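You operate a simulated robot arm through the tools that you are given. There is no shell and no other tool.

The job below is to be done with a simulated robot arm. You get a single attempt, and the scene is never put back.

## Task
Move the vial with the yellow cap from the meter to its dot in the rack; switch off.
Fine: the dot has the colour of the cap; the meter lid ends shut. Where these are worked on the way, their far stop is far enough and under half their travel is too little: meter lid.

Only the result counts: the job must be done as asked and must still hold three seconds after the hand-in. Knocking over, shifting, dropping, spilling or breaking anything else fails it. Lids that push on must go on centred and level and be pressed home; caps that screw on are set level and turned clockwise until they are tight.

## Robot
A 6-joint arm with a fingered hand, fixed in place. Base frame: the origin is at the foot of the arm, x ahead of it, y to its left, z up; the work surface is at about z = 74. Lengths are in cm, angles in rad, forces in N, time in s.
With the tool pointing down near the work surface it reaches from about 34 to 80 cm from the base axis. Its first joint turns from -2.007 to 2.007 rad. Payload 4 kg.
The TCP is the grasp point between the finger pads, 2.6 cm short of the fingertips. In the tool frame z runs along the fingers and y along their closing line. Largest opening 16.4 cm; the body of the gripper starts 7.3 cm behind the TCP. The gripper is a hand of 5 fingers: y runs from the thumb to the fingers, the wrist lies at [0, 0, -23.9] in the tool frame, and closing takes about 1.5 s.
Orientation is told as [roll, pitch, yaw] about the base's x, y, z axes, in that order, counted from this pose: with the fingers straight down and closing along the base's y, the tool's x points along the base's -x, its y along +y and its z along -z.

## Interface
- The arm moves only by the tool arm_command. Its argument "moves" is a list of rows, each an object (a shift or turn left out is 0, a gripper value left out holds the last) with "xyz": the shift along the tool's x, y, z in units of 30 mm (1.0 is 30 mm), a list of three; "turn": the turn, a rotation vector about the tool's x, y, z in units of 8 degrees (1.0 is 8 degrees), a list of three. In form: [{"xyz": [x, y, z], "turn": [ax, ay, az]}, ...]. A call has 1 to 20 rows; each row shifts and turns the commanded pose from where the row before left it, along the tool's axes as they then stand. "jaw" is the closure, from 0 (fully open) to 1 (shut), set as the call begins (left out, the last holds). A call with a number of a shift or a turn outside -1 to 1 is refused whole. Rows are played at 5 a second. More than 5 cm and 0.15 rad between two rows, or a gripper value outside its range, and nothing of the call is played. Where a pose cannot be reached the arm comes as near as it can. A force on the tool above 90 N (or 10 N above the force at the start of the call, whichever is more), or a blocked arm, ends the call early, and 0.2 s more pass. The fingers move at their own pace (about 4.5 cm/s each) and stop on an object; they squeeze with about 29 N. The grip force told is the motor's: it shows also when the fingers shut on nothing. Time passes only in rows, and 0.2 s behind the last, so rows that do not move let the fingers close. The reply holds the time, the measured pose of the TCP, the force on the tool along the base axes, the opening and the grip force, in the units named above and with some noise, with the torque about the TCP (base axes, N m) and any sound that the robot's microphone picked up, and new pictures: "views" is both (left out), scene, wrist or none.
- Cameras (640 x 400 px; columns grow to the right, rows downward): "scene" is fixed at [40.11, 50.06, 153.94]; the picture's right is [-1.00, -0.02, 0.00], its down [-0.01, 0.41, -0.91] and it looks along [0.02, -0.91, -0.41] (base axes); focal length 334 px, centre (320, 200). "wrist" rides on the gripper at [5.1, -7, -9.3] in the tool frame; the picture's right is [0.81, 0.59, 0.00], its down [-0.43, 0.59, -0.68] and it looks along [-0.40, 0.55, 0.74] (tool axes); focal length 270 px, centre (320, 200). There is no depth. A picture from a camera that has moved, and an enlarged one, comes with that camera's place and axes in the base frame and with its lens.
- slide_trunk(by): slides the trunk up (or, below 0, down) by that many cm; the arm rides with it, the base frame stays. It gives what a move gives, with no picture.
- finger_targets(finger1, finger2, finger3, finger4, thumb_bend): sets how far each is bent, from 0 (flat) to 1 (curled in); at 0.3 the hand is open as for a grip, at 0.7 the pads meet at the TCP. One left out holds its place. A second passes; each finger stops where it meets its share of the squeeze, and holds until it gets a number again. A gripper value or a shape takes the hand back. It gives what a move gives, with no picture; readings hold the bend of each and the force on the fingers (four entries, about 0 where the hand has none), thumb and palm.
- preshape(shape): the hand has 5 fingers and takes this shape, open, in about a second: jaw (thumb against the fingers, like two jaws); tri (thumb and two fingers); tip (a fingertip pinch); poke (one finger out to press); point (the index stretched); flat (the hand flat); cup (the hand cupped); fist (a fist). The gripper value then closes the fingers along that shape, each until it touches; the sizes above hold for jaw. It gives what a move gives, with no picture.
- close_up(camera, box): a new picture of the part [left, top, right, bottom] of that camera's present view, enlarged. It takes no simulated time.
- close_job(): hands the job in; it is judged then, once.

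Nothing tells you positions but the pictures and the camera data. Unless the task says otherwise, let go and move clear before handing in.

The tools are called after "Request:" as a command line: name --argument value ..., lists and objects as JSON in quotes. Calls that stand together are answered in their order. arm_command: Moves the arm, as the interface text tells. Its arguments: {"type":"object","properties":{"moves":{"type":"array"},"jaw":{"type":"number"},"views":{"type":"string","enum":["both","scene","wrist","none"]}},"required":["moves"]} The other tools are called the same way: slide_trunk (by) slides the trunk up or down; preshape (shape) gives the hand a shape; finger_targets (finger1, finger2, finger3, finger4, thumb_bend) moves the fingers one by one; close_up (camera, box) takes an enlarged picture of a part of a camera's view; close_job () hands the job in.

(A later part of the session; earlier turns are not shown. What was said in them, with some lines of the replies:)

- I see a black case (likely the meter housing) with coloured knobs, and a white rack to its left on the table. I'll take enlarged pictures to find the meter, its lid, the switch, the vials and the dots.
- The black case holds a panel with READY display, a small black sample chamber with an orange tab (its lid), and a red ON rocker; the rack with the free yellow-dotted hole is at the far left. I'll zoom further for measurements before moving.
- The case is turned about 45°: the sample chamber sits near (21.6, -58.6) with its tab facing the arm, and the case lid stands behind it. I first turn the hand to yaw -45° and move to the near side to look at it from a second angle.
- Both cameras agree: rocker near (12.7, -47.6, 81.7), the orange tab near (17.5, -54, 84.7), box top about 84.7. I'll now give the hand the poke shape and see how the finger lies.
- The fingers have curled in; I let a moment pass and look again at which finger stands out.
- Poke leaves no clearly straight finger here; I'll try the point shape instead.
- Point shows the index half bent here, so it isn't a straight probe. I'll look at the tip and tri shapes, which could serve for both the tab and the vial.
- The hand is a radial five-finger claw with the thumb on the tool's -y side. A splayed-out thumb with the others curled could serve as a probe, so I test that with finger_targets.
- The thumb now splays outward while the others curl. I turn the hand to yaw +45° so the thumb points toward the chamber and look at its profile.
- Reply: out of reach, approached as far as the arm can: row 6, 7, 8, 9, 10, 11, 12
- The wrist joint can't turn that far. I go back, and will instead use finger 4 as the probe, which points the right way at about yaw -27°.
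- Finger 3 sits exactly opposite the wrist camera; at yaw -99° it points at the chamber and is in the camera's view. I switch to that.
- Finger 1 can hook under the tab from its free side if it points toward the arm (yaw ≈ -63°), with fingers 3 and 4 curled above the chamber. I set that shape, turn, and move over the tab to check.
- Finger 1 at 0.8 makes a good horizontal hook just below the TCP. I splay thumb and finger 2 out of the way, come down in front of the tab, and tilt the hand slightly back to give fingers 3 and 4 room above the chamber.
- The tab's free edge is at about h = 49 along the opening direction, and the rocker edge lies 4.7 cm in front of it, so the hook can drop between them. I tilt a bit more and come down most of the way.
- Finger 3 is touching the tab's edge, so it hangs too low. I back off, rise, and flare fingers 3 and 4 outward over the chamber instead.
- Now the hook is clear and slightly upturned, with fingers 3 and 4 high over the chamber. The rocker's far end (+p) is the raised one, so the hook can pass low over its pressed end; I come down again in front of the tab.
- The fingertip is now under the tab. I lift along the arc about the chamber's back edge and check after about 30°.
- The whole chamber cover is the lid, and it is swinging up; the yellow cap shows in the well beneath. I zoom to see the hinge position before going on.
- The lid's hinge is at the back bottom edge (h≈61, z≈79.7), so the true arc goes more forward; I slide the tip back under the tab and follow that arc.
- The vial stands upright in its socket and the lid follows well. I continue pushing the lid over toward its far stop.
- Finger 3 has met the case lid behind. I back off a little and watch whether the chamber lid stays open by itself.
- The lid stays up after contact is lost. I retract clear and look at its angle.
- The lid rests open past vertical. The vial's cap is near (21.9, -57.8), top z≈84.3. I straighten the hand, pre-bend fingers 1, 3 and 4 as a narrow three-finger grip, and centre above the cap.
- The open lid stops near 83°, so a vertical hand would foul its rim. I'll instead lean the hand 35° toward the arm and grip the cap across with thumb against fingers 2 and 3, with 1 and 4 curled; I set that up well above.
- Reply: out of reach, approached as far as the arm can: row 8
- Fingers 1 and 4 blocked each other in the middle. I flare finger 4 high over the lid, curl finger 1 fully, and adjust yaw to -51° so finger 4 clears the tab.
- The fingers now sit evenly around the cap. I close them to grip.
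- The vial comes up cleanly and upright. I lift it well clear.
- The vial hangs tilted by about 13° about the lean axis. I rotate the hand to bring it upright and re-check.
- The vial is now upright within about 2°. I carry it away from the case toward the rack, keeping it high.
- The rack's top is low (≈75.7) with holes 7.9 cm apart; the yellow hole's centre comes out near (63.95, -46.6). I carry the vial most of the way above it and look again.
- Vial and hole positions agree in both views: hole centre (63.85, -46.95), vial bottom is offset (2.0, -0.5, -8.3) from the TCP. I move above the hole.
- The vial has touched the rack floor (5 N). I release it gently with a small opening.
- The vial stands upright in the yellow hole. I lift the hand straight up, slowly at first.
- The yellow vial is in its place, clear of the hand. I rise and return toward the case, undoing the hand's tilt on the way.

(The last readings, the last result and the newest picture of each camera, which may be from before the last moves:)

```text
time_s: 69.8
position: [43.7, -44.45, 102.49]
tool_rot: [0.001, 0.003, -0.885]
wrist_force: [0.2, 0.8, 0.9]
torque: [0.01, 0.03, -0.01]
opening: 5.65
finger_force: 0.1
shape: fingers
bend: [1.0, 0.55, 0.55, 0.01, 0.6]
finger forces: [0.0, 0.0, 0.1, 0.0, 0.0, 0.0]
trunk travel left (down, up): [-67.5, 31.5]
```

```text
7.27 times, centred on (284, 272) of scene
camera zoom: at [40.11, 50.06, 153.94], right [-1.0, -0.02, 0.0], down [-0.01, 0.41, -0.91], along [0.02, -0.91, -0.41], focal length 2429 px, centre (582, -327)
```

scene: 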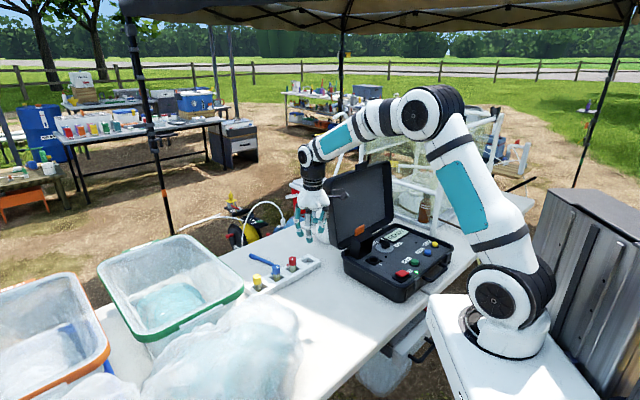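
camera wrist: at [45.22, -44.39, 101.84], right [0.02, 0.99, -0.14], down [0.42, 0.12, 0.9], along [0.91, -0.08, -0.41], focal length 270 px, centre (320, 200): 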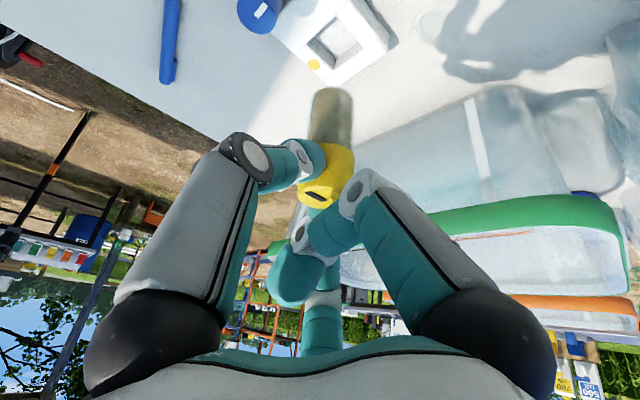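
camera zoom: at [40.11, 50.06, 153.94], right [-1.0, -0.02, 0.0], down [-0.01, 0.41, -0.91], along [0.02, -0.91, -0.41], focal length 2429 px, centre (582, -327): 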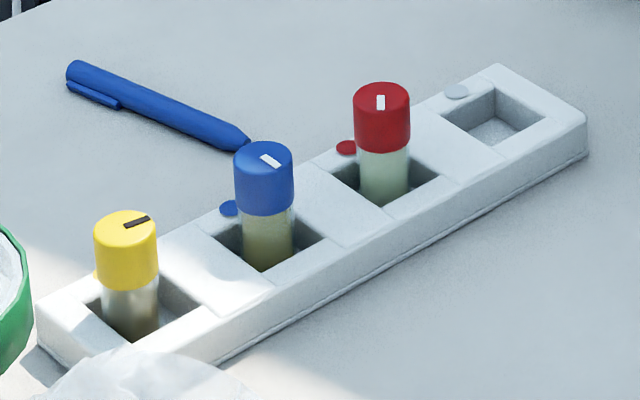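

The yellow vial stands straight in its hole beside its dot. Next, the lid: I shape the hand so finger 3 can pull the lid over from behind and finger 1 acts as a catching hook beneath.

Request:
arm_command --moves '[{"turn": [0, 0, 0.861]}, {"turn": [0, 0, 0.861]}, {"turn": [0, 0, 0.861]}, {"turn": [0, 0, 0.861]}, {"turn": [0, 0, 0.861]}, {"turn": [0, 0, 0.861]}, {"turn": [0, 0, 0.861]}, {"turn": [-0.674, -0.49, 0]}, {"turn": [-0.674, -0.49, 0]}, {"turn": [-0.674, -0.49, 0]}]' --views "none"

Request:
finger_targets --finger1 0.3 --finger2 0.0 --finger3 0.3 --finger4 0.0 --thumb_bend 1.0

Request:
finger_targets --finger1 0.82 --finger3 0.5 --thumb_bend 1.0

Request:
close_up --camera "scene" --box '[270, 150, 382, 250]'

Request:
close_up --camera "wrist" --box '[0, 0, 640, 400]'

```text
time_s: 72.0
position: [43.7, -44.41, 102.42]
tool_rot: [0.286, -0.202, -1.757]
wrist_force: [-0.7, 0.3, -0.1]
torque: [0.03, 0.01, 0.01]
opening: 5.66
finger_force: 0.0
shape: fingers
bend: [1.0, 0.55, 0.55, 0.01, 0.6]
finger forces: [0.0, 0.0, 0.0, 0.0, 0.0, 0.0]
trunk travel left (down, up): [-67.5, 31.5]
```

```text
time_s: 73.0
position: [43.7, -44.5, 102.58]
tool_rot: [0.286, -0.203, -1.758]
wrist_force: [0.0, 0.0, 0.5]
torque: [-0.01, 0.01, 0.0]
opening: 1.03
finger_force: 0.0
shape: fingers
bend: [1.0, 0.01, 0.3, 0.01, 0.95]
finger forces: [0.0, 0.0, 0.0, 0.0, 0.1, 0.0]
trunk travel left (down, up): [-67.5, 31.5]
```

```text
time_s: 74.0
position: [43.78, -44.44, 102.56]
tool_rot: [0.286, -0.198, -1.756]
wrist_force: [0.5, -0.8, 0.1]
torque: [-0.02, -0.03, -0.03]
opening: 0.99
finger_force: 0.0
shape: fingers
bend: [1.0, 0.01, 0.5, 0.01, 0.96]
finger forces: [0.1, 0.1, 0.1, 0.0, 0.0, 0.0]
trunk travel left (down, up): [-67.5, 31.5]
```

```text
4.00 times, centred on (326, 200) of scene
camera zoom: at [40.11, 50.06, 153.94], right [-1.0, -0.02, 0.0], down [-0.01, 0.41, -0.91], along [0.02, -0.91, -0.41], focal length 1336 px, centre (296, 200)
```

zoom: 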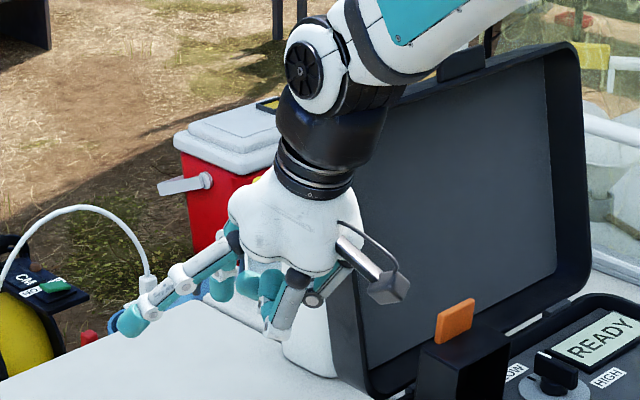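

```text
1.00 times, centred on (320, 200) of wrist (not enlarged: the box is as wide or as high as the picture)
camera zoom: at [35.72, -36.51, 108.49], right [0.71, 0.71, 0.0], down [0.32, -0.33, 0.89], along [0.63, -0.63, -0.46], focal length 270 px, centre (320, 200)
```

zoom: 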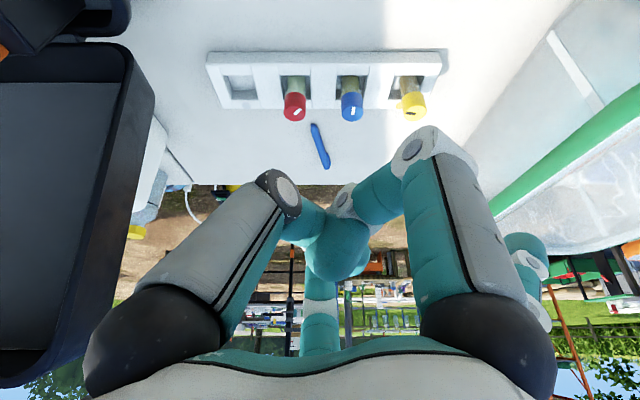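

Request:
finger_targets --finger1 1.0 --thumb_bend 0.2

Request:
finger_targets --finger1 0.2

Request:
finger_targets --thumb_bend 1.0

Request:
finger_targets --finger1 0.82

Request:
close_up --camera "scene" --box '[286, 180, 366, 240]'

Request:
close_up --camera "wrist" --box '[0, 0, 640, 400]'

```text
time_s: 75.0
position: [43.67, -44.44, 102.58]
tool_rot: [0.286, -0.2, -1.758]
wrist_force: [0.0, -0.1, 0.7]
torque: [0.02, 0.01, -0.01]
opening: 10.52
finger_force: 0.2
shape: fingers
bend: [1.0, 0.01, 0.5, 0.01, 0.2]
finger forces: [0.1, 0.0, 0.0, 0.0, 0.0, 0.0]
trunk travel left (down, up): [-67.5, 31.5]
```

```text
time_s: 76.0
position: [43.71, -44.5, 102.54]
tool_rot: [0.288, -0.202, -1.758]
wrist_force: [0.6, -0.2, 0.9]
torque: [0.01, -0.02, 0.04]
opening: 10.55
finger_force: 0.0
shape: fingers
bend: [0.2, 0.01, 0.5, 0.01, 0.2]
finger forces: [0.0, 0.1, 0.1, 0.0, 0.1, 0.0]
trunk travel left (down, up): [-67.5, 31.5]
```

```text
time_s: 77.0
position: [43.8, -44.51, 102.48]
tool_rot: [0.286, -0.2, -1.758]
wrist_force: [0.1, 0.3, 0.2]
torque: [-0.01, 0.0, -0.03]
opening: 10.57
finger_force: 0.1
shape: fingers
bend: [0.2, 0.01, 0.5, 0.01, 1.0]
finger forces: [0.0, 0.0, 0.1, 0.0, 0.1, 0.1]
trunk travel left (down, up): [-67.5, 31.5]
```

```text
time_s: 78.0
position: [43.73, -44.54, 102.51]
tool_rot: [0.287, -0.202, -1.758]
wrist_force: [-0.6, 0.0, 0.2]
torque: [0.02, -0.01, -0.04]
opening: 2.35
finger_force: 0.0
shape: fingers
bend: [0.82, 0.01, 0.5, 0.01, 1.0]
finger forces: [0.0, 0.0, 0.0, 0.0, 0.0, 0.0]
trunk travel left (down, up): [-67.5, 31.5]
```

```text
6.67 times, centred on (326, 210) of scene
camera zoom: at [40.11, 50.06, 153.94], right [-1.0, -0.02, 0.0], down [-0.01, 0.41, -0.91], along [0.02, -0.91, -0.41], focal length 2226 px, centre (280, 133)
```

zoom: 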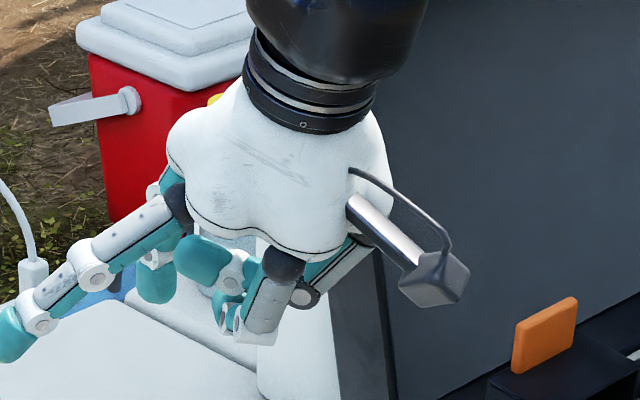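

```text
1.00 times, centred on (320, 200) of wrist (not enlarged: the box is as wide or as high as the picture)
camera zoom: at [35.72, -36.51, 108.49], right [0.71, 0.71, 0.0], down [0.32, -0.33, 0.89], along [0.63, -0.63, -0.46], focal length 270 px, centre (320, 200)
```

zoom: 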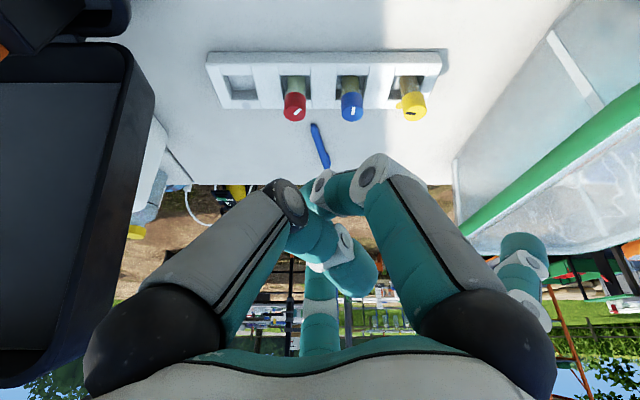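

Request:
arm_command --moves '[{"xyz": [-0.711, -0.603, -0.065]}, {"xyz": [-0.711, -0.603, -0.065]}, {"xyz": [-0.711, -0.603, -0.065]}, {"xyz": [-0.711, -0.603, -0.065]}, {"xyz": [-0.711, -0.603, -0.065]}, {"xyz": [-0.711, -0.603, -0.065]}, {"xyz": [-0.711, -0.603, -0.065]}, {"xyz": [-0.711, -0.603, -0.065]}, {"xyz": [-0.711, -0.603, -0.065]}]' --views "wrist"

Request:
close_up --camera "scene" --box '[332, 180, 428, 260]'

```text
time_s: 80.0
position: [24.17, -60.33, 103.53]
tool_rot: [0.288, -0.203, -1.76]
wrist_force: [-0.2, 0.3, -0.1]
torque: [0.0, 0.03, -0.02]
opening: 2.36
finger_force: 0.1
shape: fingers
bend: [0.82, 0.01, 0.5, 0.01, 1.0]
finger forces: [0.1, 0.0, 0.1, 0.1, 0.1, 0.0]
trunk travel left (down, up): [-67.5, 31.5]
camera wrist: at [16.14, -52.42, 109.49], right [0.71, 0.71, 0.0], down [0.32, -0.33, 0.89], along [0.63, -0.63, -0.46], focal length 270 px, centre (320, 200)
```

wrist: 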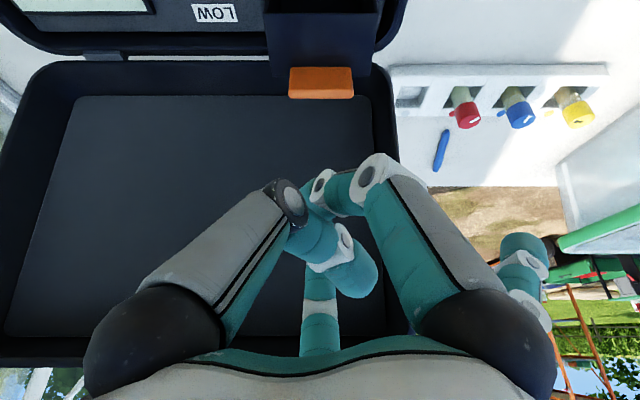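

```text
5.00 times, centred on (380, 220) of scene
camera zoom: at [40.11, 50.06, 153.94], right [-1.0, -0.02, 0.0], down [-0.01, 0.41, -0.91], along [0.02, -0.91, -0.41], focal length 1670 px, centre (20, 100)
```

zoom: 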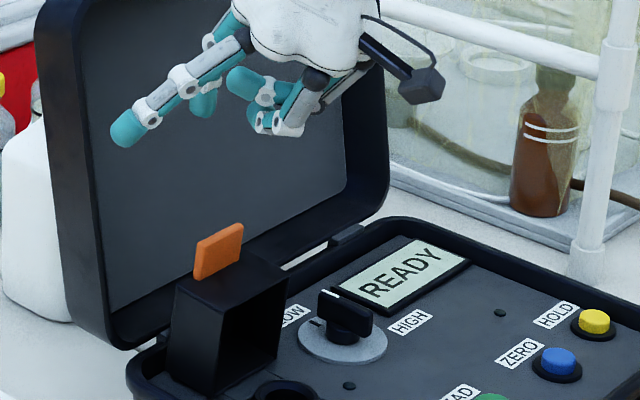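

Request:
arm_command --moves '[{"xyz": [0.138, -0.19, 0.723]}, {"xyz": [0.138, -0.19, 0.723]}, {"xyz": [0.138, -0.19, 0.723]}]' --views "wrist"

Request:
close_up --camera "scene" --box '[340, 200, 420, 260]'

```text
time_s: 80.8
position: [24.29, -60.4, 96.76]
tool_rot: [0.289, -0.2, -1.759]
wrist_force: [0.0, 0.5, -0.5]
torque: [0.01, 0.02, 0.01]
opening: 2.37
finger_force: 0.0
shape: fingers
bend: [0.82, 0.01, 0.5, 0.01, 1.0]
finger forces: [0.1, 0.0, 0.1, 0.0, 0.0, 0.0]
trunk travel left (down, up): [-67.5, 31.5]
camera wrist: at [16.39, -52.54, 102.67], right [0.71, 0.71, 0.0], down [0.32, -0.33, 0.89], along [0.63, -0.63, -0.46], focal length 270 px, centre (320, 200)
```

wrist: 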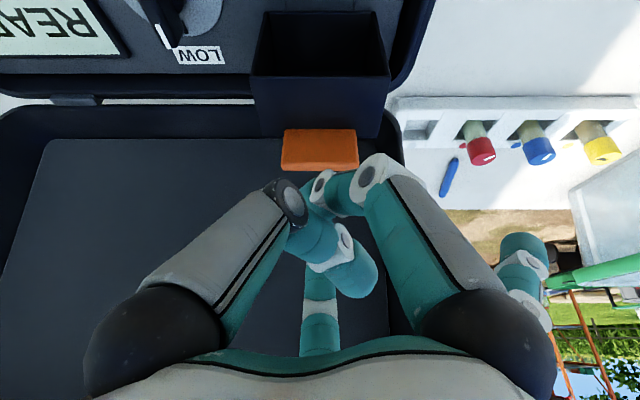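

```text
6.67 times, centred on (380, 230) of scene
camera zoom: at [40.11, 50.06, 153.94], right [-1.0, -0.02, 0.0], down [-0.01, 0.41, -0.91], along [0.02, -0.91, -0.41], focal length 2226 px, centre (-80, 0)
```

zoom: 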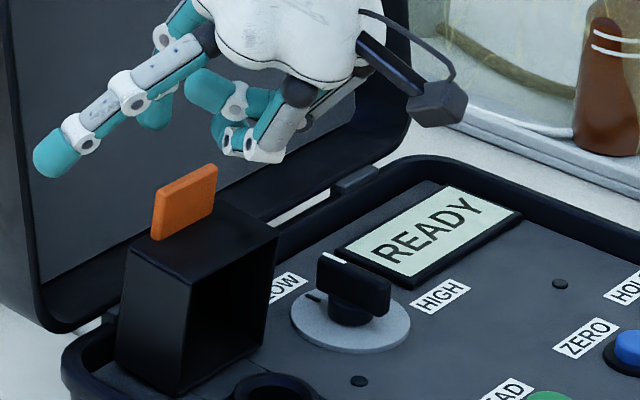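

Request:
arm_command --moves '[{"xyz": [0.1, -0.138, 0.723]}, {"xyz": [0.138, -0.19, 0.723]}]' --views "wrist"

Request:
close_up --camera "scene" --box '[340, 200, 420, 260]'

```text
time_s: 81.4
position: [24.5, -60.89, 92.17]
tool_rot: [0.287, -0.203, -1.759]
wrist_force: [-1.5, 0.2, 0.7]
torque: [-0.01, -0.02, -0.03]
opening: 2.33
finger_force: 0.1
shape: fingers
bend: [0.82, 0.01, 0.5, 0.01, 1.0]
finger forces: [0.1, 0.1, 0.0, 0.0, 0.0, 0.0]
trunk travel left (down, up): [-67.5, 31.5]
camera wrist: at [16.6, -52.93, 98.11], right [0.71, 0.71, 0.0], down [0.32, -0.33, 0.89], along [0.63, -0.63, -0.46], focal length 270 px, centre (320, 200)
```

wrist: 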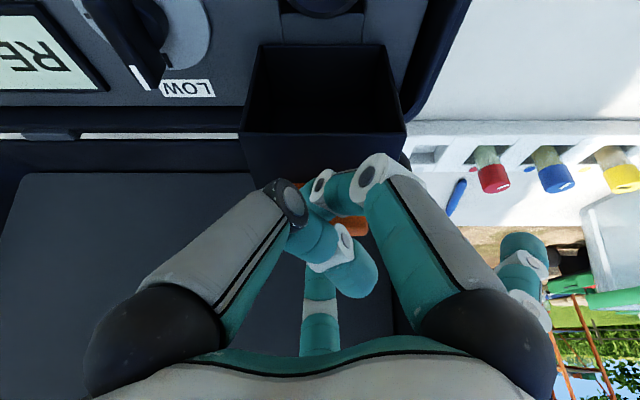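

```text
6.67 times, centred on (380, 230) of scene
camera zoom: at [40.11, 50.06, 153.94], right [-1.0, -0.02, 0.0], down [-0.01, 0.41, -0.91], along [0.02, -0.91, -0.41], focal length 2226 px, centre (-80, 0)
```

zoom: 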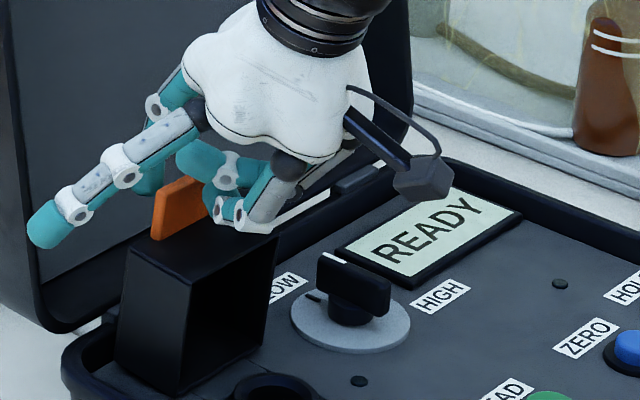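

Finger 3 is behind the tab. I pull toward the arm in small steps.

Request:
arm_command --moves '[{"xyz": [0.184, -0.253, -0.114]}, {"xyz": [0.184, -0.253, -0.114]}, {"xyz": [0.184, -0.253, -0.114]}, {"xyz": [0.184, -0.253, -0.114]}]' --views "wrist"

Request:
close_up --camera "scene" --box '[340, 200, 420, 260]'

```text
time_s: 82.4
position: [21.74, -58.12, 92.09]
tool_rot: [0.288, -0.201, -1.759]
wrist_force: [0.6, -1.2, -0.1]
torque: [-0.02, -0.01, 0.01]
opening: 2.36
finger_force: 0.2
shape: fingers
bend: [0.82, 0.01, 0.5, 0.01, 1.0]
finger forces: [0.0, 0.0, 0.4, 0.1, 0.0, 0.0]
trunk travel left (down, up): [-67.5, 31.5]
camera wrist: at [13.8, -50.2, 98.08], right [0.71, 0.71, 0.0], down [0.32, -0.33, 0.89], along [0.63, -0.63, -0.46], focal length 270 px, centre (320, 200)
```

wrist: 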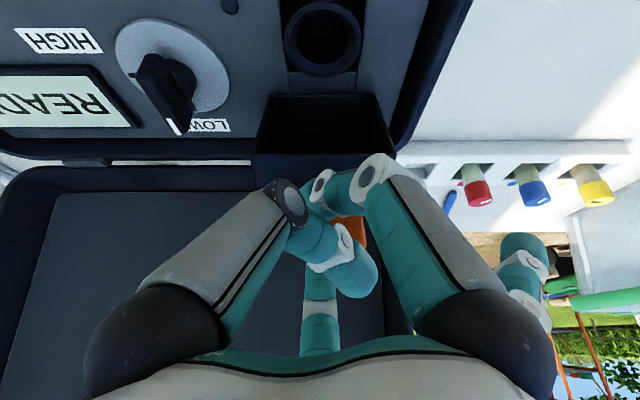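

```text
6.67 times, centred on (380, 230) of scene
camera zoom: at [40.11, 50.06, 153.94], right [-1.0, -0.02, 0.0], down [-0.01, 0.41, -0.91], along [0.02, -0.91, -0.41], focal length 2226 px, centre (-80, 0)
```

zoom: 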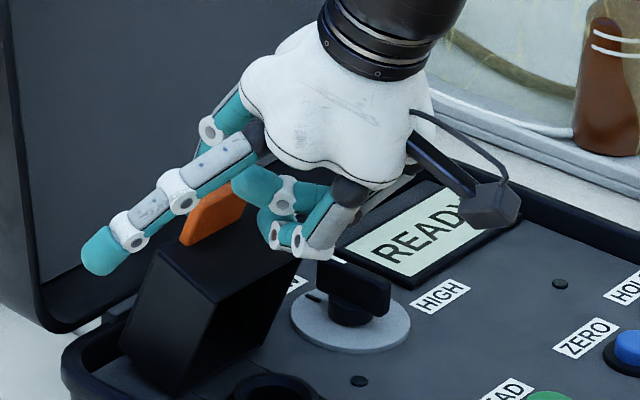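

Request:
arm_command --moves '[{"xyz": [0.184, -0.253, -0.114]}, {"xyz": [0.184, -0.253, -0.114]}]' --views "wrist"

Request:
close_up --camera "scene" --box '[340, 200, 420, 260]'

```text
time_s: 83.0
position: [20.37, -56.73, 92.15]
tool_rot: [0.288, -0.199, -1.757]
wrist_force: [0.8, -0.9, 0.2]
torque: [-0.01, -0.03, 0.01]
opening: 2.38
finger_force: 0.1
shape: fingers
bend: [0.82, 0.01, 0.5, 0.01, 1.0]
finger forces: [0.0, 0.1, 0.5, 0.1, 0.1, 0.0]
trunk travel left (down, up): [-67.5, 31.5]
camera wrist: at [12.42, -48.74, 98.14], right [0.71, 0.71, 0.0], down [0.32, -0.33, 0.89], along [0.63, -0.63, -0.46], focal length 270 px, centre (320, 200)
```

wrist: 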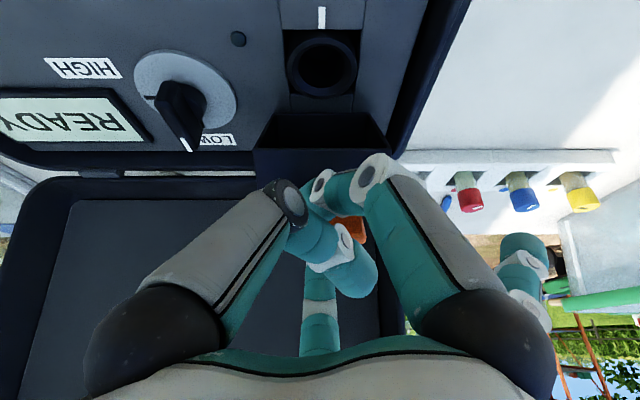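

```text
6.67 times, centred on (380, 230) of scene
camera zoom: at [40.11, 50.06, 153.94], right [-1.0, -0.02, 0.0], down [-0.01, 0.41, -0.91], along [0.02, -0.91, -0.41], focal length 2226 px, centre (-80, 0)
```

zoom: 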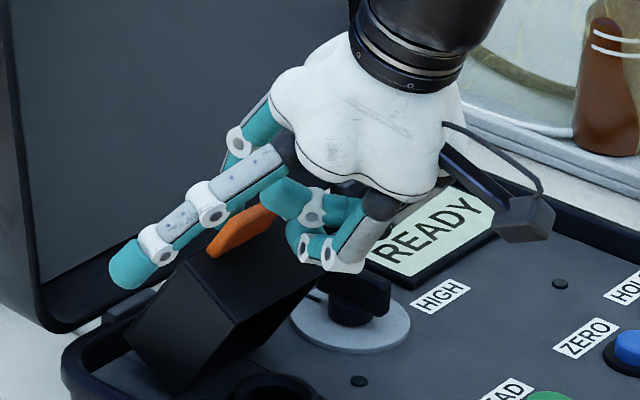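

The lid follows with almost no force and seems held by friction. I keep sweeping it over, pressing from behind and above.

Request:
arm_command --moves '[{"xyz": [0.18, -0.248, -0.085]}, {"xyz": [0.18, -0.248, -0.085]}, {"xyz": [0.173, -0.238, -0.072]}, {"xyz": [0.173, -0.238, -0.072]}]' --views "wrist"

Request:
close_up --camera "scene" --box '[340, 205, 420, 265]'

```text
time_s: 84.0
position: [17.85, -53.94, 91.89]
tool_rot: [0.289, -0.201, -1.756]
wrist_force: [0.2, 0.1, -1.2]
torque: [-0.02, -0.02, -0.01]
opening: 2.35
finger_force: 0.1
shape: fingers
bend: [0.82, 0.01, 0.5, 0.01, 1.0]
finger forces: [0.0, 0.1, 0.2, 0.0, 0.0, 0.0]
trunk travel left (down, up): [-67.5, 31.5]
camera wrist: at [9.8, -46.07, 97.84], right [0.71, 0.71, 0.0], down [0.32, -0.33, 0.89], along [0.63, -0.63, -0.46], focal length 270 px, centre (320, 200)
```

wrist: 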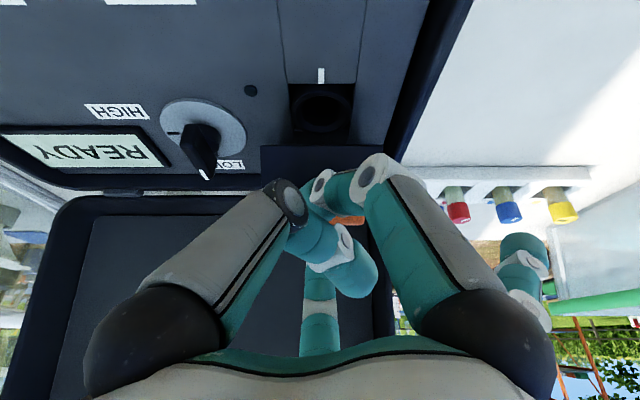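

```text
6.67 times, centred on (380, 235) of scene
camera zoom: at [40.11, 50.06, 153.94], right [-1.0, -0.02, 0.0], down [-0.01, 0.41, -0.91], along [0.02, -0.91, -0.41], focal length 2226 px, centre (-80, -33)
```

zoom: 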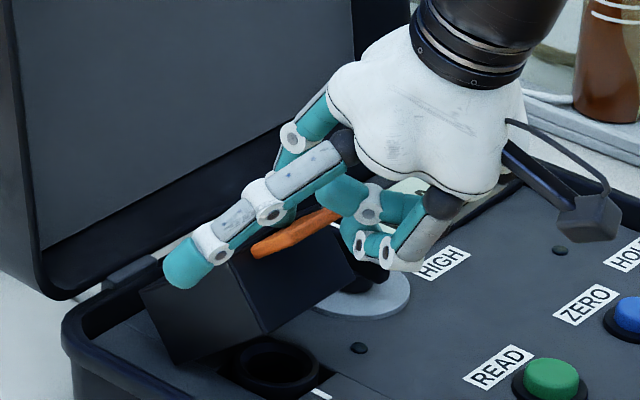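

Request:
arm_command --moves '[{"xyz": [0.24, -0.331, 0.1]}, {"xyz": [0.24, -0.331, 0.1]}, {"xyz": [0.241, -0.332, 0.152]}]' --views "wrist"

Request:
close_up --camera "scene" --box '[340, 205, 420, 265]'

```text
time_s: 84.8
position: [15.58, -51.9, 89.56]
tool_rot: [0.288, -0.202, -1.755]
wrist_force: [0.1, 0.1, 0.3]
torque: [0.0, 0.01, -0.01]
opening: 2.35
finger_force: 0.6
shape: fingers
bend: [0.82, 0.01, 0.5, 0.01, 1.0]
finger forces: [0.0, 0.1, 0.1, 0.0, 0.0, 0.0]
trunk travel left (down, up): [-67.5, 31.5]
camera wrist: at [7.59, -43.93, 95.56], right [0.71, 0.71, 0.0], down [0.32, -0.33, 0.89], along [0.63, -0.63, -0.46], focal length 270 px, centre (320, 200)
```

wrist: 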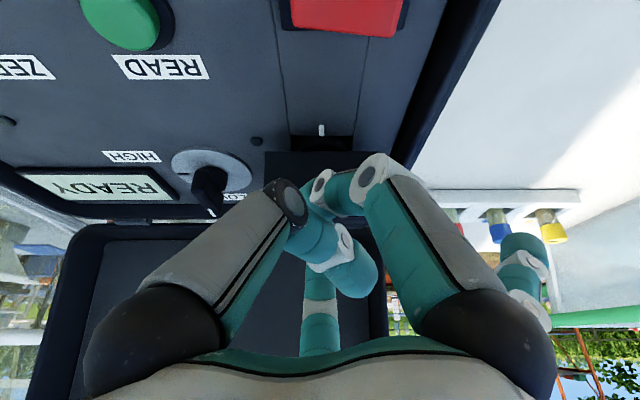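

```text
6.67 times, centred on (380, 235) of scene
camera zoom: at [40.11, 50.06, 153.94], right [-1.0, -0.02, 0.0], down [-0.01, 0.41, -0.91], along [0.02, -0.91, -0.41], focal length 2226 px, centre (-80, -33)
```

zoom: 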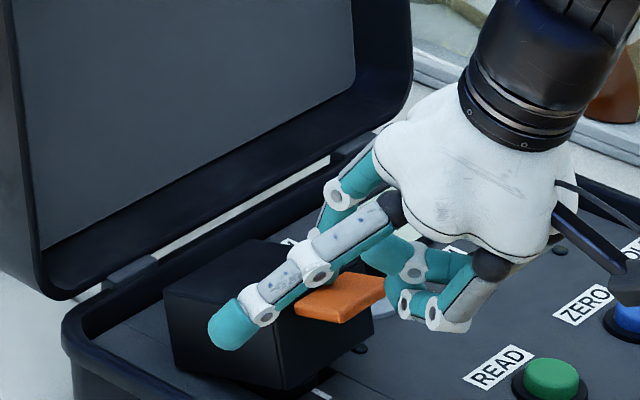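

Request:
arm_command --moves '[{"xyz": [0.241, -0.332, 0.152]}, {"xyz": [0.152, -0.209, 0.173]}, {"xyz": [0.152, -0.209, 0.173]}]' --views "wrist"

Request:
close_up --camera "scene" --box '[350, 215, 430, 275]'

```text
time_s: 85.6
position: [14.12, -50.28, 87.34]
tool_rot: [0.287, -0.203, -1.756]
wrist_force: [-1.0, 1.6, 7.6]
torque: [-0.34, -0.31, -0.01]
opening: 2.38
finger_force: 3.9
shape: fingers
bend: [0.82, 0.01, 0.49, 0.01, 1.0]
finger forces: [0.1, 0.0, 7.4, 0.0, 0.0, 0.1]
trunk travel left (down, up): [-67.5, 31.5]
camera wrist: at [6.07, -42.39, 93.32], right [0.71, 0.71, 0.0], down [0.32, -0.32, 0.89], along [0.63, -0.63, -0.46], focal length 270 px, centre (320, 200)
```

wrist: 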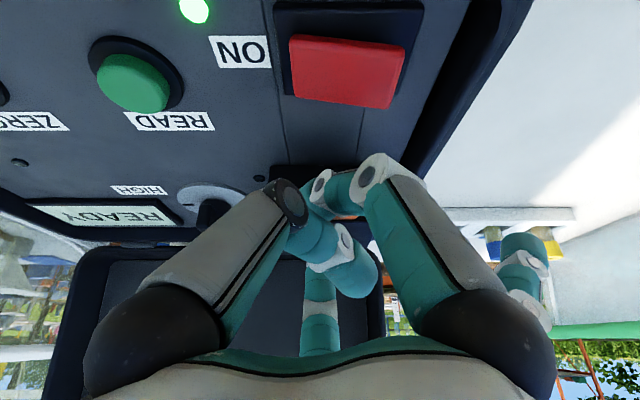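

```text
6.67 times, centred on (390, 245) of scene
camera zoom: at [40.11, 50.06, 153.94], right [-1.0, -0.02, 0.0], down [-0.01, 0.41, -0.91], along [0.02, -0.91, -0.41], focal length 2226 px, centre (-147, -100)
```

zoom: 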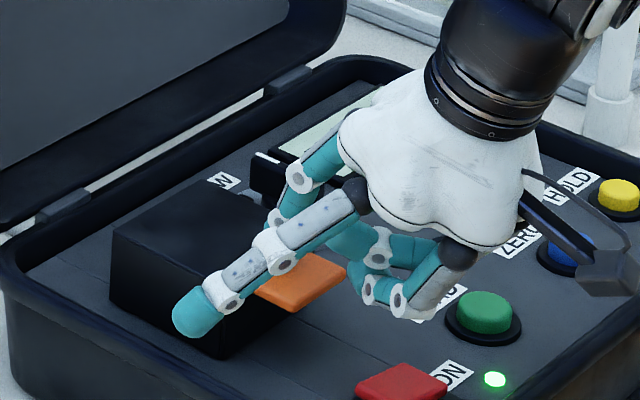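

The lid is down on its stop (7 N). I lift off and prepare finger 3 as a pressing finger for the red rocker, whose raised (off) end is the one nearer the rack.

Request:
arm_command --moves '[{"xyz": [-0.021, 0.029, -0.342]}, {"xyz": [-0.021, 0.029, -0.342]}, {"xyz": [-0.134, 0.184, -0.626]}, {"xyz": [-0.134, 0.184, -0.626]}, {"xyz": [-0.134, 0.184, -0.626]}, {"xyz": [-0.134, 0.184, -0.626]}, {"turn": [0.674, 0.49, 0]}, {"turn": [0.674, 0.49, 0]}, {"turn": [0.674, 0.49, 0]}]' --views "none"

Request:
finger_targets --finger1 0.0 --finger3 0.5

Request:
finger_targets --thumb_bend 0.0

Request:
close_up --camera "scene" --box '[352, 205, 448, 290]'

Request:
close_up --camera "wrist" --box '[0, 0, 640, 400]'

```text
time_s: 87.6
position: [13.75, -50.06, 97.24]
tool_rot: [-0.002, 0.003, -1.727]
wrist_force: [0.3, 0.5, 0.0]
torque: [0.0, -0.01, 0.02]
opening: 2.35
finger_force: 0.0
shape: fingers
bend: [0.82, 0.01, 0.5, 0.01, 1.0]
finger forces: [0.0, 0.1, 0.0, 0.0, 0.0, 0.1]
trunk travel left (down, up): [-67.5, 31.5]
```

```text
time_s: 88.6
position: [13.75, -49.91, 97.23]
tool_rot: [0.0, 0.001, -1.727]
wrist_force: [-0.1, 0.1, 0.0]
torque: [-0.01, -0.01, 0.04]
opening: 11.67
finger_force: 0.0
shape: fingers
bend: [0.01, 0.01, 0.5, 0.01, 1.0]
finger forces: [0.1, 0.0, 0.0, 0.0, 0.0, 0.1]
trunk travel left (down, up): [-67.5, 31.5]
```

```text
time_s: 89.6
position: [13.65, -49.96, 97.26]
tool_rot: [0.002, 0.002, -1.729]
wrist_force: [-0.8, 0.0, -0.4]
torque: [0.0, 0.0, 0.0]
opening: 12.34
finger_force: 0.0
shape: fingers
bend: [0.01, 0.01, 0.5, 0.01, 0.0]
finger forces: [0.0, 0.0, 0.0, 0.1, 0.0, 0.0]
trunk travel left (down, up): [-67.5, 31.5]
```

```text
4.71 times, centred on (400, 248) of scene
camera zoom: at [40.11, 50.06, 153.94], right [-1.0, -0.02, 0.0], down [-0.01, 0.41, -0.91], along [0.02, -0.91, -0.41], focal length 1572 px, centre (-56, -24)
```

zoom: 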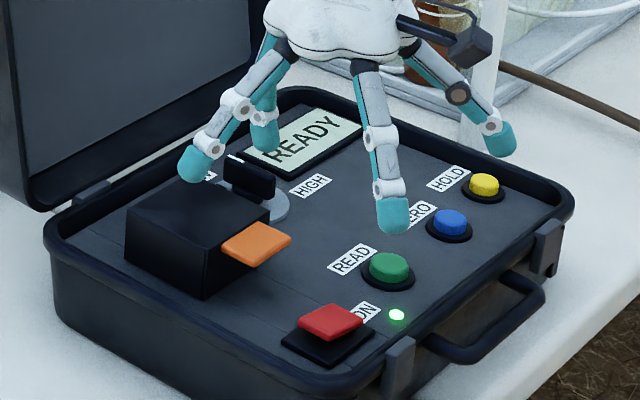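

```text
1.00 times, centred on (320, 200) of wrist (not enlarged: the box is as wide or as high as the picture)
camera zoom: at [7.64, -43.94, 106.69], right [0.71, 0.71, 0.0], down [0.52, -0.52, 0.68], along [0.48, -0.48, -0.74], focal length 270 px, centre (320, 200)
```

zoom: 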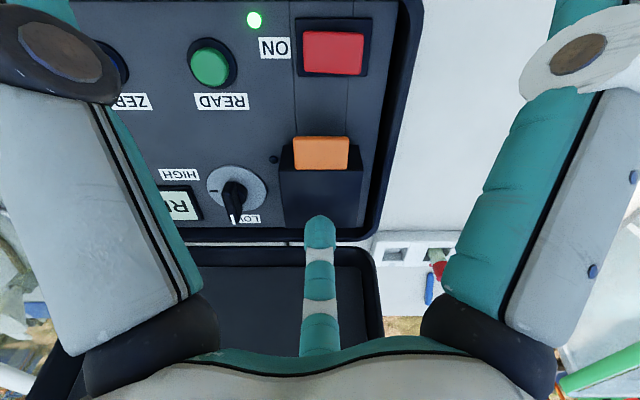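

The lid is shut as at the start. I move finger 3's tip above the raised end of the rocker at about (h 42.7, p -22.7).

Request:
arm_command --moves '[{"xyz": [0.58, -0.382, 0.646]}, {"xyz": [0.58, -0.382, 0.646]}, {"xyz": [0.58, -0.382, 0.646]}, {"xyz": [0.58, -0.382, 0.646]}]' --views "none"

Request:
close_up --camera "scene" --box '[376, 225, 456, 295]'

Request:
close_up --camera "wrist" --box '[200, 100, 440, 300]'

```text
time_s: 90.6
position: [10.07, -42.47, 89.4]
tool_rot: [0.003, -0.001, -1.727]
wrist_force: [0.3, 0.0, -0.5]
torque: [0.0, 0.01, 0.04]
opening: 12.36
finger_force: 0.2
shape: fingers
bend: [0.01, 0.01, 0.5, 0.01, 0.0]
finger forces: [0.1, 0.1, 0.1, 0.1, 0.0, 0.1]
trunk travel left (down, up): [-67.5, 31.5]
```

```text
5.71 times, centred on (416, 260) of scene
camera zoom: at [40.11, 50.06, 153.94], right [-1.0, -0.02, 0.0], down [-0.01, 0.41, -0.91], along [0.02, -0.91, -0.41], focal length 1908 px, centre (-229, -143)
```

zoom: 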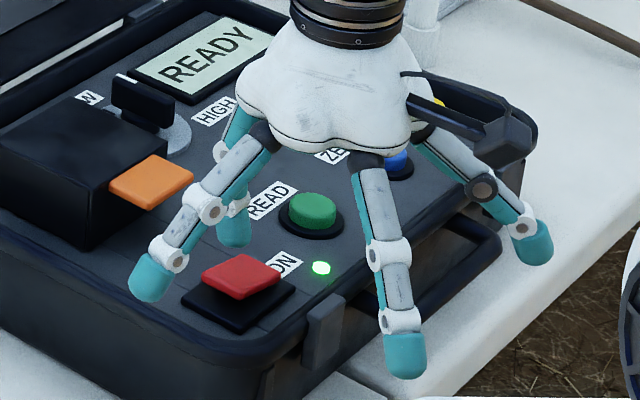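

```text
2.00 times, centred on (320, 200) of wrist
camera zoom: at [4.04, -36.3, 98.93], right [0.71, 0.71, 0.0], down [0.52, -0.52, 0.68], along [0.48, -0.48, -0.74], focal length 541 px, centre (320, 200)
```

zoom: 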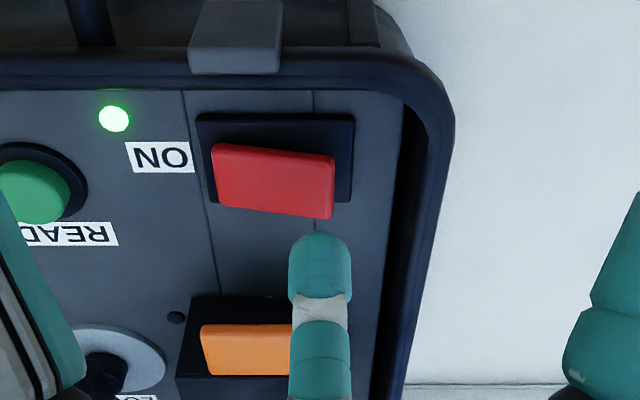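

Request:
arm_command --moves '[{"xyz": [0, 0, 0.4]}, {"xyz": [0, 0, 0.4]}]' --views "none"

Request:
close_up --camera "wrist" --box '[200, 100, 440, 300]'

Request:
arm_command --moves '[{"xyz": [0, 0, 0.1]}, {"xyz": [0, 0, 0.1]}]' --views "none"

Request:
close_up --camera "scene" --box '[376, 235, 440, 295]'

```text
time_s: 91.2
position: [10.18, -42.45, 87.24]
tool_rot: [0.001, 0.002, -1.728]
wrist_force: [-0.7, 0.3, 0.9]
torque: [0.01, -0.01, 0.0]
opening: 12.36
finger_force: 0.0
shape: fingers
bend: [0.01, 0.01, 0.5, 0.01, 0.0]
finger forces: [0.0, 0.1, 0.0, 0.0, 0.0, 0.1]
trunk travel left (down, up): [-67.5, 31.5]
```

```text
2.00 times, centred on (320, 200) of wrist
camera zoom: at [4.12, -36.37, 96.51], right [0.71, 0.71, 0.0], down [0.52, -0.52, 0.68], along [0.48, -0.48, -0.74], focal length 541 px, centre (320, 200)
```

zoom: 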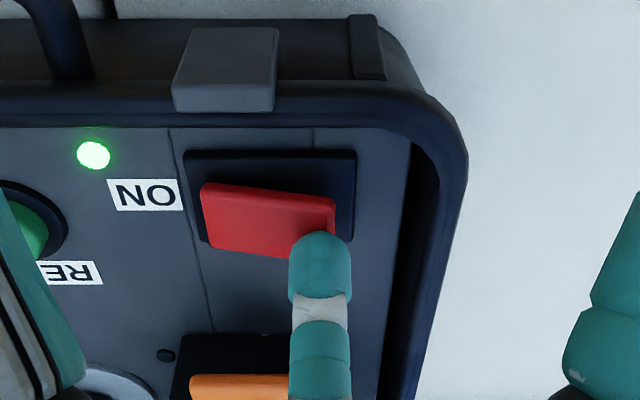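

```text
time_s: 91.8
position: [10.21, -42.46, 86.34]
tool_rot: [0.002, 0.001, -1.728]
wrist_force: [0.1, -0.4, -0.5]
torque: [0.01, 0.01, 0.0]
opening: 12.37
finger_force: 0.0
shape: fingers
bend: [0.01, 0.01, 0.5, 0.01, 0.0]
finger forces: [0.0, 0.0, 0.1, 0.0, 0.0, 0.1]
trunk travel left (down, up): [-67.5, 31.5]
```

```text
6.67 times, centred on (408, 265) of scene
camera zoom: at [40.11, 50.06, 153.94], right [-1.0, -0.02, 0.0], down [-0.01, 0.41, -0.91], along [0.02, -0.91, -0.41], focal length 2226 px, centre (-267, -233)
```

zoom: 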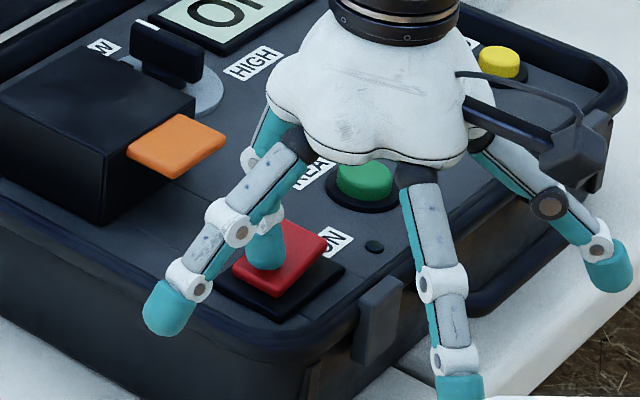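

The LED has gone dark and the display has changed. I check the display and rocker closely.

Request:
close_up --camera "scene" --box '[368, 220, 416, 250]'

Request:
close_up --camera "wrist" --box '[200, 100, 440, 300]'

```text
13.33 times, centred on (392, 235) of scene
camera zoom: at [40.11, 50.06, 153.94], right [-1.0, -0.02, 0.0], down [-0.01, 0.41, -0.91], along [0.02, -0.91, -0.41], focal length 4453 px, centre (-640, -267)
```

zoom: 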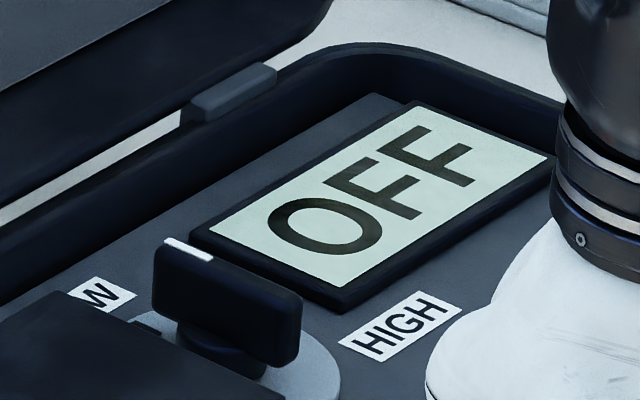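

```text
2.00 times, centred on (320, 200) of wrist
camera zoom: at [4.15, -36.39, 95.95], right [0.71, 0.71, 0.0], down [0.52, -0.52, 0.68], along [0.48, -0.48, -0.74], focal length 541 px, centre (320, 200)
```

zoom: 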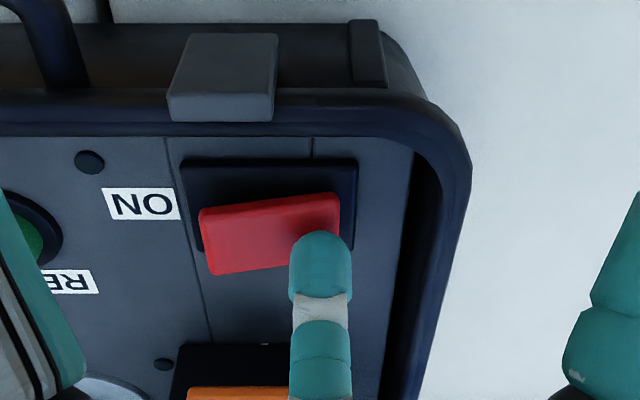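

The display reads OFF and the rocker has tipped over. I lift straight up and clear, then check the whole scene.

Request:
arm_command --moves '[{"xyz": [0, 0, -0.5]}, {"xyz": [0, 0, -0.9]}, {"xyz": [0, 0, -0.9]}, {"xyz": [0, 0, -0.9]}, {"xyz": [0, 0, -0.9]}, {"xyz": [0, 0, -0.9]}, {"xyz": [0, 0, -0.9]}]' --views "both"

Request:
close_up --camera "scene" --box '[336, 205, 464, 305]'

Request:
close_up --camera "scene" --box '[240, 245, 328, 300]'

Request:
close_up --camera "scene" --box '[352, 234, 416, 274]'

```text
time_s: 93.4
position: [10.08, -42.42, 104.11]
tool_rot: [-0.001, 0.001, -1.728]
wrist_force: [-0.7, -0.3, 0.1]
torque: [0.04, -0.01, 0.0]
opening: 12.36
finger_force: 0.0
shape: fingers
bend: [0.01, 0.01, 0.5, 0.01, 0.0]
finger forces: [0.0, 0.0, 0.0, 0.1, 0.0, 0.1]
trunk travel left (down, up): [-67.5, 31.5]
camera wrist: at [4.0, -36.29, 113.59], right [0.71, 0.71, 0.0], down [0.52, -0.52, 0.68], along [0.48, -0.48, -0.74], focal length 270 px, centre (320, 200)
```

scene: 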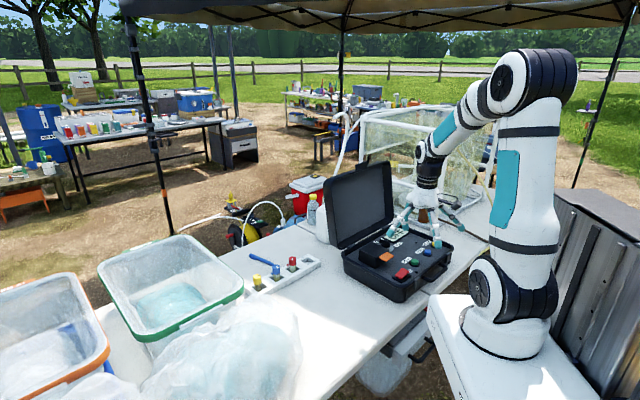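
wrist: 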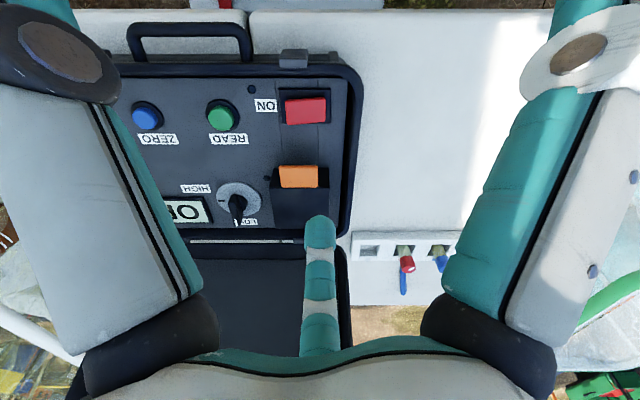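

```text
4.00 times, centred on (400, 255) of scene
camera zoom: at [40.11, 50.06, 153.94], right [-1.0, -0.02, 0.0], down [-0.01, 0.41, -0.91], along [0.02, -0.91, -0.41], focal length 1336 px, centre (0, -20)
```

zoom: 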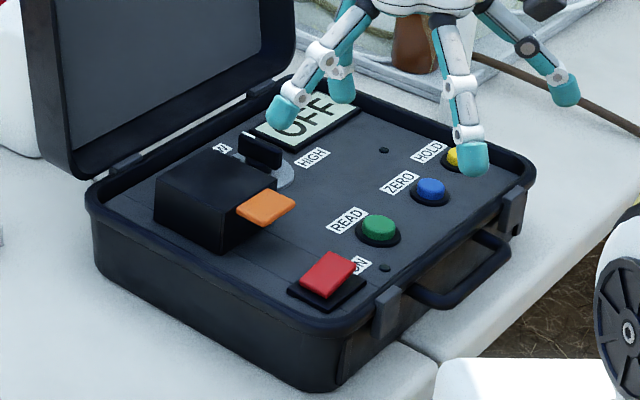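

```text
7.27 times, centred on (284, 272) of scene
camera zoom: at [40.11, 50.06, 153.94], right [-1.0, -0.02, 0.0], down [-0.01, 0.41, -0.91], along [0.02, -0.91, -0.41], focal length 2429 px, centre (582, -327)
```

zoom: 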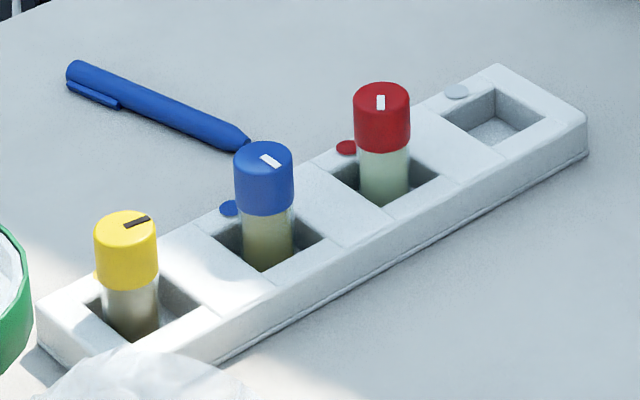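

```text
10.00 times, centred on (384, 254) of scene
camera zoom: at [40.11, 50.06, 153.94], right [-1.0, -0.02, 0.0], down [-0.01, 0.41, -0.91], along [0.02, -0.91, -0.41], focal length 3339 px, centre (-320, -340)
```

zoom: 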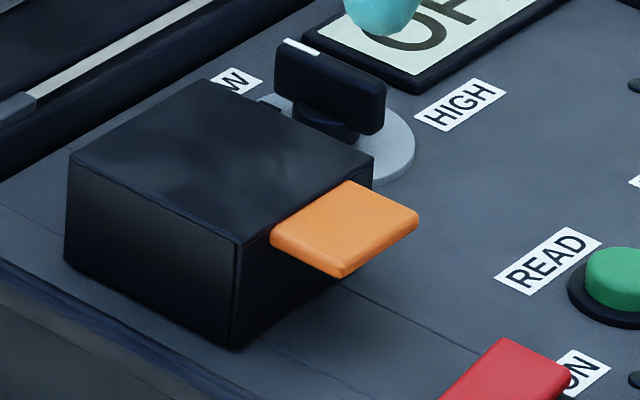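

The yellow-capped vial stands upright in its rack hole and the chamber lid is back exactly where it was when shut. The display reads OFF, nothing else has moved, and the hand is clear, so I hand the job in.

Request:
close_job

```text
The job is handed in.
```

The yellow-capped vial is now upright in the rack hole next to the yellow dot. The meter lid is shut and the meter is switched off: its display reads OFF and the green light is out.

In the last pictures the lid sat exactly where it was at the start. The case, dial, rack, pen and other vials had not moved. The hand was raised clear before I handed the job in. The hand-in was accepted, but no verdict has come back.
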